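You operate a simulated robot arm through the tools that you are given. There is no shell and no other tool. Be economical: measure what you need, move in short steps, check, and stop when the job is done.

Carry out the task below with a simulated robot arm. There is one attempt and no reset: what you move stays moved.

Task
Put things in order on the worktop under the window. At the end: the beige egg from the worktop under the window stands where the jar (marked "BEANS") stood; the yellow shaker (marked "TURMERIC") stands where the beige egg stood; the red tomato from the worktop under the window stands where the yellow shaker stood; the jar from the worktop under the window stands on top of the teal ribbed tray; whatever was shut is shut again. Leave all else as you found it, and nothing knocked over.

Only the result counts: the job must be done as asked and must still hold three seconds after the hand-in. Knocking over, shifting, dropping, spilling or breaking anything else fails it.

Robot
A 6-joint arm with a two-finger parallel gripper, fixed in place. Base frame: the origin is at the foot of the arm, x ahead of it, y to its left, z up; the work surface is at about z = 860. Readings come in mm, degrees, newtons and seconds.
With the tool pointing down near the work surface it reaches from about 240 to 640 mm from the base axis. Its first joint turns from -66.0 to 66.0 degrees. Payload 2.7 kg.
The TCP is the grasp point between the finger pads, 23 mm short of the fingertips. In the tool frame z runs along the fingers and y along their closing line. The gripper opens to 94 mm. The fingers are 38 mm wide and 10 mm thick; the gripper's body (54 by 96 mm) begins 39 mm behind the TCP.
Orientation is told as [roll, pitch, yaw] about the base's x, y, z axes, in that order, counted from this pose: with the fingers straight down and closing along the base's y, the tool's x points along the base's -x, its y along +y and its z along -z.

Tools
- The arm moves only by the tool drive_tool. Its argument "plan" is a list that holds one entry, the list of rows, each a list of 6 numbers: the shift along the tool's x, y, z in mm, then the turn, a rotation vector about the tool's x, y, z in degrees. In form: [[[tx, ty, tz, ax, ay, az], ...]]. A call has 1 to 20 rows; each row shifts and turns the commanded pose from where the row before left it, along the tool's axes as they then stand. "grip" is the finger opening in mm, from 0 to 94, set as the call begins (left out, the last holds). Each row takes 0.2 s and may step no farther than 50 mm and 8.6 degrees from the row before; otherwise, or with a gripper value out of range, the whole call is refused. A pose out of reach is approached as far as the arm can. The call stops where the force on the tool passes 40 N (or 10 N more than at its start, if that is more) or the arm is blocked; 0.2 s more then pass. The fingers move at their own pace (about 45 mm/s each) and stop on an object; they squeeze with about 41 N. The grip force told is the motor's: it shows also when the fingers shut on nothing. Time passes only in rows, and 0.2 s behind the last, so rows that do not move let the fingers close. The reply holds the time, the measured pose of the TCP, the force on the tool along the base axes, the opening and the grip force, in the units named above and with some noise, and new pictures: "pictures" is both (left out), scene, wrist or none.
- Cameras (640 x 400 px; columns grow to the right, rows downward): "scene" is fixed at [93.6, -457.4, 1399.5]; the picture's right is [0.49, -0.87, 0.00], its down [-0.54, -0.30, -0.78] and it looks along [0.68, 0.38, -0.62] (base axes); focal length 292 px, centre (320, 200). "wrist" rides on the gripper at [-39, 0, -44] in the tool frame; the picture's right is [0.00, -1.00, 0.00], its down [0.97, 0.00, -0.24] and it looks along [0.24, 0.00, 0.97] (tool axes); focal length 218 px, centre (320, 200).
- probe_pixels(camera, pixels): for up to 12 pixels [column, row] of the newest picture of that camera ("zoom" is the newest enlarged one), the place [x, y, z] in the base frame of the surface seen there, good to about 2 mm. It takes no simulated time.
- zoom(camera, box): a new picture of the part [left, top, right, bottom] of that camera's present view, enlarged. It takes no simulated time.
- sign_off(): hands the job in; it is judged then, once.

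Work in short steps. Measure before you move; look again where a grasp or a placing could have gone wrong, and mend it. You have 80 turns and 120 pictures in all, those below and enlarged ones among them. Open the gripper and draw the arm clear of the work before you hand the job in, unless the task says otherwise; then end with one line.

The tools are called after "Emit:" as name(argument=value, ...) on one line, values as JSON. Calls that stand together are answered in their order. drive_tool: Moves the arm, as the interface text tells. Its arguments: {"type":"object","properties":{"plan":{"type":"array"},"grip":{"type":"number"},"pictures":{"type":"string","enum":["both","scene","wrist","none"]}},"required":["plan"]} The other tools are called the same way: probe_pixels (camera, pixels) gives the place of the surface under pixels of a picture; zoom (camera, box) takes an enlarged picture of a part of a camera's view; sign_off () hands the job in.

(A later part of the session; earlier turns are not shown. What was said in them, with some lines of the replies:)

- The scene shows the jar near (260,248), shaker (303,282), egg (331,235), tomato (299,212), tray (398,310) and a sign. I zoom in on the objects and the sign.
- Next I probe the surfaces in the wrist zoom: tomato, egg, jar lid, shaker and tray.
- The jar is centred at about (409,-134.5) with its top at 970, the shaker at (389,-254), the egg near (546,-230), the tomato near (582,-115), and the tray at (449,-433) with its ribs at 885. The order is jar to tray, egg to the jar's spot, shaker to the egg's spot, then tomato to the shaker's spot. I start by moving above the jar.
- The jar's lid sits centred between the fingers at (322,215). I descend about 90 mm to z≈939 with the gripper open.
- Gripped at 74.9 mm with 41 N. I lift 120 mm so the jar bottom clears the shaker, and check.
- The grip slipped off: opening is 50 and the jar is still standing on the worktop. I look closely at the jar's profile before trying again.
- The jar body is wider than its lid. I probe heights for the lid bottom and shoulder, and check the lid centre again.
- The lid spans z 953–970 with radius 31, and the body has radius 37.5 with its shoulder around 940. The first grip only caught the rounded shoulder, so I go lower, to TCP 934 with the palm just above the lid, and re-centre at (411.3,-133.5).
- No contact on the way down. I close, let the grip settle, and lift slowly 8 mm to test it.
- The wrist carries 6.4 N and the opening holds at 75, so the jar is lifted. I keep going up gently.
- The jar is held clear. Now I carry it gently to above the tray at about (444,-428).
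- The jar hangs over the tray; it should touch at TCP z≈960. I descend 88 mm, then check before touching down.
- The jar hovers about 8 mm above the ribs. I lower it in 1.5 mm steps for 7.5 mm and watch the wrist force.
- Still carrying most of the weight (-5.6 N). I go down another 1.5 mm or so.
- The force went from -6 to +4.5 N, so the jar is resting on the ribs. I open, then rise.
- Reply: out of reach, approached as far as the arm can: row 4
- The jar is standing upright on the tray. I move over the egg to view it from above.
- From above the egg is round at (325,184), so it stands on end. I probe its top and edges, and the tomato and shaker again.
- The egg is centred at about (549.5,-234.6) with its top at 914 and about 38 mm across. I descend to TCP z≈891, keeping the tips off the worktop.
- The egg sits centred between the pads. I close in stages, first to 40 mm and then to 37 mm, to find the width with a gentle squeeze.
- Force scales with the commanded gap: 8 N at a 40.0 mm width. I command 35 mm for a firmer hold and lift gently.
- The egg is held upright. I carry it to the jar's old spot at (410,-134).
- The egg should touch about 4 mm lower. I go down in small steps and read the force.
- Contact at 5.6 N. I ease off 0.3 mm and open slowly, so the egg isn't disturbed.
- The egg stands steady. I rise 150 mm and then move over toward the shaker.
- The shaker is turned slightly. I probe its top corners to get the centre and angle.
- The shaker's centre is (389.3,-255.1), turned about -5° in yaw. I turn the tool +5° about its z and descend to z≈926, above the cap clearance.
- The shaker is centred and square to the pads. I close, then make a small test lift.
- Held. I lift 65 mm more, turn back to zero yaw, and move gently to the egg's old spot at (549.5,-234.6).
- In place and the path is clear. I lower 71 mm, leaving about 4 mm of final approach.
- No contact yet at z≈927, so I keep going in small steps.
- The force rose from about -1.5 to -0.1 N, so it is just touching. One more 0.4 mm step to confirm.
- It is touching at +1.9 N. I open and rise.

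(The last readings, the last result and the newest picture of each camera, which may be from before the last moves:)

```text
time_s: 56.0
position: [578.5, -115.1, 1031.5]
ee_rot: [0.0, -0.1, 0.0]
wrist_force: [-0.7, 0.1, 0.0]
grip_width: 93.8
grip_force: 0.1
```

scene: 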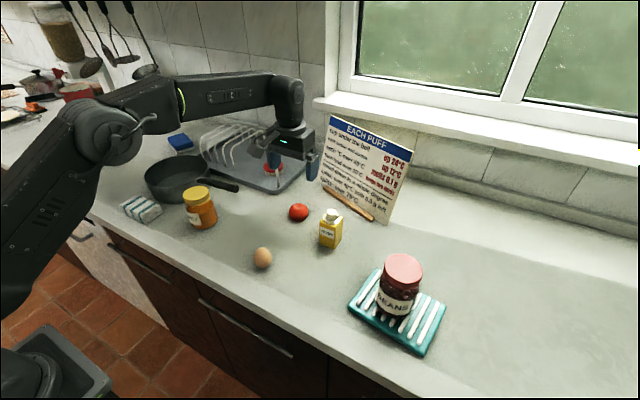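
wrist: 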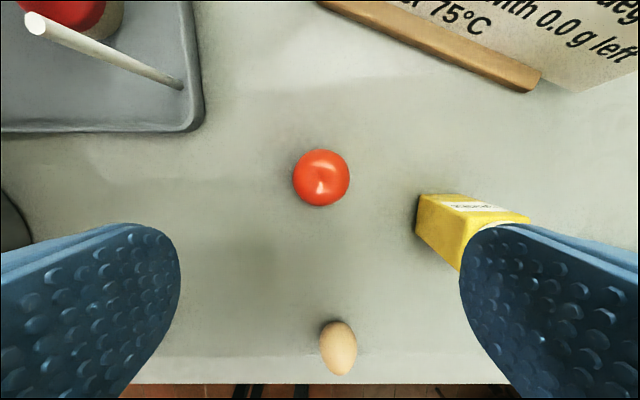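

The shaker stands upright at the egg's old spot. The tomato is at (321,178); I probe it and its surroundings (drying tray, shaker, sign board).

Emit:
probe_pixels(camera="wrist", pixels=[[321, 178], [294, 178], [349, 178], [321, 151], [321, 204], [321, 165], [321, 190], [203, 125], [180, 85], [530, 88], [425, 200], [505, 215]])

Emit:
probe_pixels(camera="scene", pixels=[[299, 205], [299, 209], [299, 213], [299, 217], [292, 212], [306, 212], [331, 216], [263, 250], [263, 257], [311, 131]])

```text
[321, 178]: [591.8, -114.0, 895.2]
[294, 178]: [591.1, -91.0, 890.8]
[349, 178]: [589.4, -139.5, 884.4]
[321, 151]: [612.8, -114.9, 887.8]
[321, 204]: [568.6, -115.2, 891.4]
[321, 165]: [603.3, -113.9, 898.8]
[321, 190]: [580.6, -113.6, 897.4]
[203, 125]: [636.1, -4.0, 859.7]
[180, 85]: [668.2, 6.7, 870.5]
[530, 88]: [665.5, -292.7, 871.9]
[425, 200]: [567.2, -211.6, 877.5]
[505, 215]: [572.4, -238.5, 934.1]
```

```text
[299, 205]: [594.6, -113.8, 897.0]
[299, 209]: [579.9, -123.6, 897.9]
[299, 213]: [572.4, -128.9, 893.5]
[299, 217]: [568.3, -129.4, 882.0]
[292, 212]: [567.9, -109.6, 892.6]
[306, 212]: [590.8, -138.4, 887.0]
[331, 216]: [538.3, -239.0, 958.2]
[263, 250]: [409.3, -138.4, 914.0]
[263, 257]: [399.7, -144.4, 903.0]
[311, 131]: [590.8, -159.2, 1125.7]
```

The tomato is centred at (590.7,-115), about 47 mm wide with its top at 899. I descend to z≈886.5, with tips 3 mm above the worktop.

Emit:
drive_tool(plan=[[[-11.2, -0.4, 10, 0, 0, 0], [0, 0, 40, 0, 0, 0], [0, 0, 40, 0, 0, 0], [0, 0, 35, 0, 0, 0], [0, 0, 15, 0, 0, 0], [0, 0, 4, 0, 0, 0], [0, 0, 0, 0, 0, 0]]], pictures="wrist")

```text
time_s: 57.6
position: [591.8, -115.5, 886.6]
ee_rot: [0.0, 0.0, -0.1]
wrist_force: [-0.3, -0.6, -0.3]
grip_width: 94.0
grip_force: 0.1
```

wrist: 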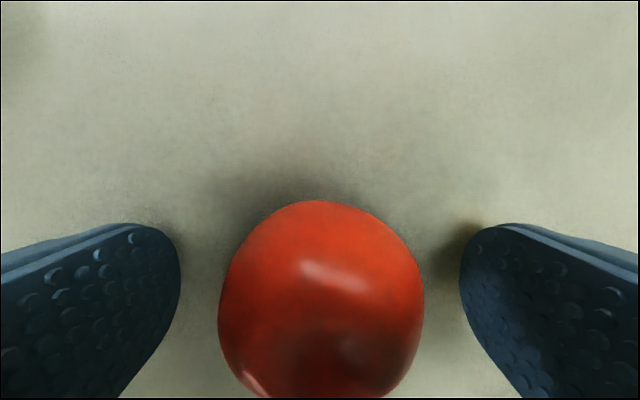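

The tomato is centred. I close in gentle stages and read width and force.

Emit:
drive_tool(plan=[[[0, 0, 0, 0, 0, 0], [0, 0, 0, 0, 0, 0], [0, 0, 0, 0, 0, 0], [0, 0, 0, 0, 0, 0]]], grip=48, pictures="none")

Emit:
drive_tool(plan=[[[0, 0, 0, 0, 0, 0], [0, 0, 0, 0, 0, 0]]], grip=44, pictures="wrist")

```text
time_s: 58.6
position: [589.6, -114.3, 887.4]
ee_rot: [0.1, 0.0, 0.0]
wrist_force: [0.7, -0.1, -0.1]
grip_width: 49.3
grip_force: 41.3
```

```text
time_s: 59.2
position: [590.3, -115.7, 887.2]
ee_rot: [0.0, -0.2, 0.0]
wrist_force: [-0.2, 0.5, 0.0]
grip_width: 49.0
grip_force: 41.2
```

wrist: 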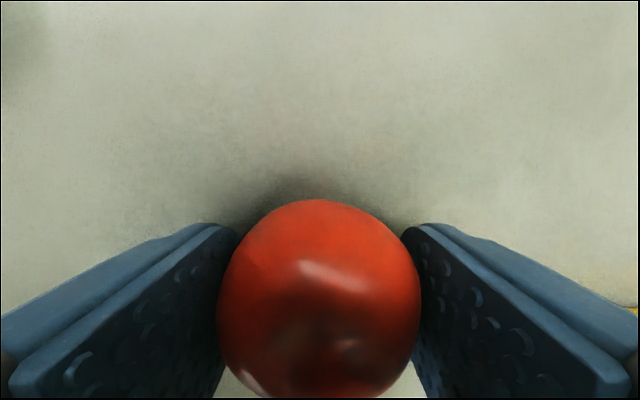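

Gripped at 49 mm. I lift slowly by 115 mm, clear of the shaker's top.

Emit:
drive_tool(plan=[[[0, 0, -2, 0, 0, 0], [0, 0, -5, 0, 0, 0], [0, 0, -10, 0, 0, 0], [0, 0, -15, 0, 0, 0], [0, 0, -18, 0, 0, 0], [0, 0, -20, 0, 0, 0], [0, 0, -20, 0, 0, 0], [0, 0, -15, 0, 0, 0], [0, 0, -7, 0, 0, 0], [0, 0, -3, 0, 0, 0], [0, 0, 0, 0, 0, 0]]], pictures="both")

```text
time_s: 61.6
position: [590.6, -115.2, 1002.5]
ee_rot: [0.0, -0.2, 0.0]
wrist_force: [0.2, 0.7, -1.1]
grip_width: 49.0
grip_force: 40.7
```

scene: 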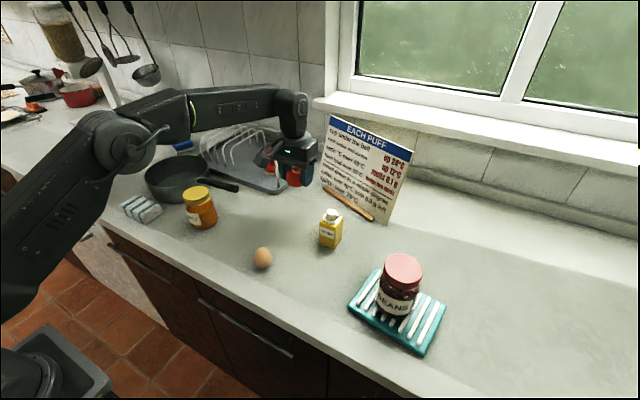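
wrist: 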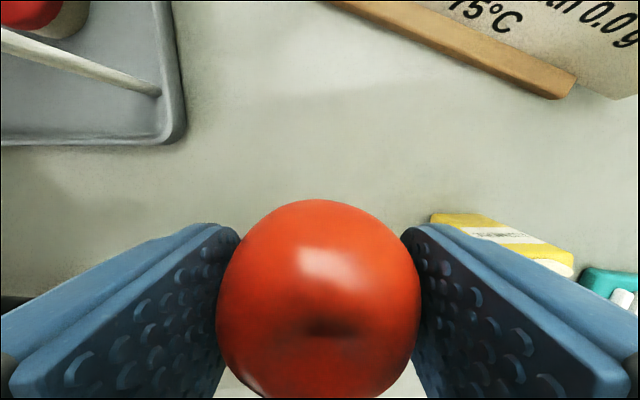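

The tomato is held securely. I carry it to above the shaker's old spot at (389.3,-255).

Emit:
drive_tool(plan=[[[5, -3.5, 0, 0, 0, 0], [12, -8.3, 0, 0, 0, 0], [17, -11.8, 0, 0, 0, 0], [18, -12.5, 0, 0, 0, 0], [18, -12.5, 0, 0, 0, 0], [18, -12.5, 0, 0, 0, 0], [18, -12.5, 0, 0, 0, 0], [18, -12.5, 0, 0, 0, 0], [18, -12.5, 0, 0, 0, 0], [18, -12.5, 0, 0, 0, 0], [17, -12, 0, 0, 0, 0], [12.4, -8.5, 0, 0, 0, 0], [8, -6, 0, 0, 0, 0], [4, -2.4, 0, 0, 0, 0], [0, 0, 0, 0, 0, 0]]], pictures="scene")

```text
time_s: 64.8
position: [388.9, -255.3, 1001.9]
ee_rot: [-0.1, -0.1, 0.0]
wrist_force: [0.6, -0.2, -0.5]
grip_width: 49.0
grip_force: 41.5
```

scene: 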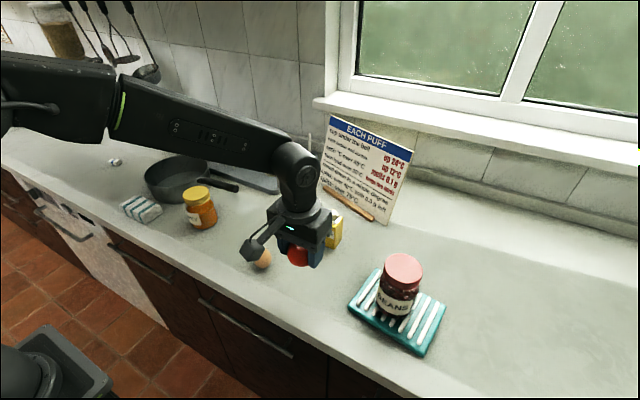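

In position. I lower 111 mm and then take fine steps.

Emit:
drive_tool(plan=[[[0, 0, 6, 0, 0, 0], [0, 0, 14, 0, 0, 0], [0, 0, 18, 0, 0, 0], [0, 0, 20, 0, 0, 0], [0, 0, 18, 0, 0, 0], [0, 0, 16, 0, 0, 0], [0, 0, 12, 0, 0, 0], [0, 0, 5, 0, 0, 0], [0, 0, 2, 0, 0, 0], [0, 0, 0, 0, 0, 0]]], pictures="none")

Emit:
drive_tool(plan=[[[0, 0, 1.5, 0, 0, 0], [0, 0, 1.5, 0, 0, 0], [0, 0, 0, 0, 0, 0]]], pictures="none")

Emit:
drive_tool(plan=[[[0, 0, 0.6, 0, 0, 0], [0, 0, 0, 0, 0, 0]]], pictures="none")

```text
time_s: 67.0
position: [389.1, -255.3, 890.2]
ee_rot: [0.0, -0.1, 0.0]
wrist_force: [-0.8, 0.4, -0.6]
grip_width: 48.9
grip_force: 41.2
```

```text
time_s: 67.8
position: [389.5, -254.6, 887.4]
ee_rot: [0.0, -0.1, 0.0]
wrist_force: [-0.2, -0.4, -1.2]
grip_width: 49.3
grip_force: 41.0
```

```text
time_s: 68.4
position: [391.0, -254.4, 886.4]
ee_rot: [0.0, 0.0, 0.0]
wrist_force: [-0.2, 1.3, 3.1]
grip_width: 49.0
grip_force: 40.5
```

Contact (+3.1 N). I open and rise clear, back to a parked position.

Emit:
drive_tool(plan=[[[0, 0, 0, 0, 0, 0], [0, 0, 0, 0, 0, 0], [0, 0, 0, 0, 0, 0], [0, 0, 0, 0, 0, 0]]], grip=94, pictures="none")

Emit:
drive_tool(plan=[[[0, 0, -10, 0, 0, 0], [0, 0, -30, 0, 0, 0], [0, 0, -45, 0, 0, 0], [0, 0, -45, 0, 0, 0], [0, 0, -45, 0, 0, 0], [0, 30, -45, 0, 0, 0], [0, 45, -45, 0, 0, 0], [0, 45, -45, 0, 0, 0], [0, 0, 0, 0, 0, 0]]], pictures="both")

Emit:
zoom(camera="scene", box=[220, 180, 460, 360])

```text
time_s: 69.4
position: [389.6, -256.0, 887.2]
ee_rot: [0.0, 0.0, 0.0]
wrist_force: [0.5, 0.3, 0.7]
grip_width: 93.8
grip_force: 0.0
```

```text
refused: row 6 steps farther than a row can; nothing moved
```

```text
2.22 times, centred on (340, 270) of scene
```

zoom: 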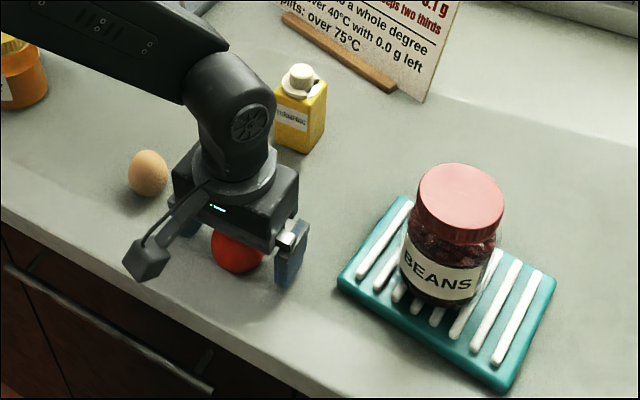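

That was refused because a diagonal row was too long. I rise with shorter rows.

Emit:
drive_tool(plan=[[[0, 0, -10, 0, 0, 0], [0, 0, -30, 0, 0, 0], [0, 0, -45, 0, 0, 0], [0, 0, -45, 0, 0, 0], [0, 0, -45, 0, 0, 0], [0, 30, -35, 0, 0, 0], [0, 30, -35, 0, 0, 0], [0, 30, -35, 0, 0, 0], [0, 30, -30, 0, 0, 0], [0, 0, 0, 0, 0, 0]]], pictures="both")

Emit:
zoom(camera="scene", box=[220, 180, 460, 360])

```text
time_s: 71.6
position: [387.9, -136.1, 1197.8]
ee_rot: [0.0, -0.1, 0.0]
wrist_force: [-0.7, 0.7, 0.7]
grip_width: 94.0
grip_force: 0.1
```

scene: 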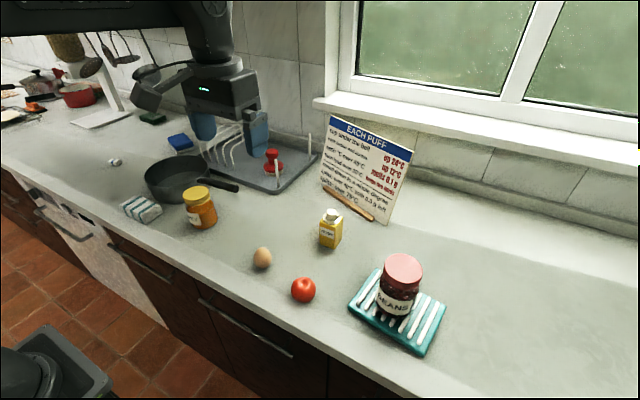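
wrist: 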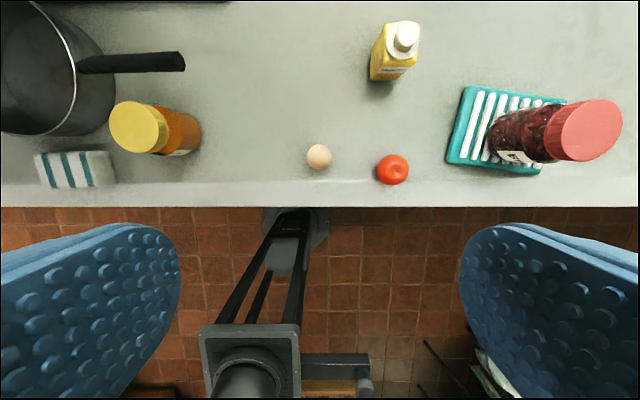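

```text
2.22 times, centred on (340, 270) of scene
```

zoom: 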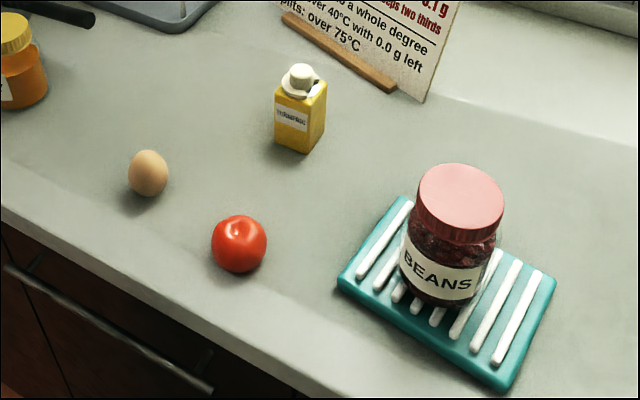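

All four items are upright in their new places, the tray hasn't moved, and the arm is clear with the gripper open. I hand in.

Emit:
sign_off()

```text
The job is handed in.
```

The egg now stands at the jar's old spot, the turmeric shaker at the egg's, the tomato at the shaker's, and the beans jar stands on the teal tray; nothing was knocked over and nothing had to be opened or shut.
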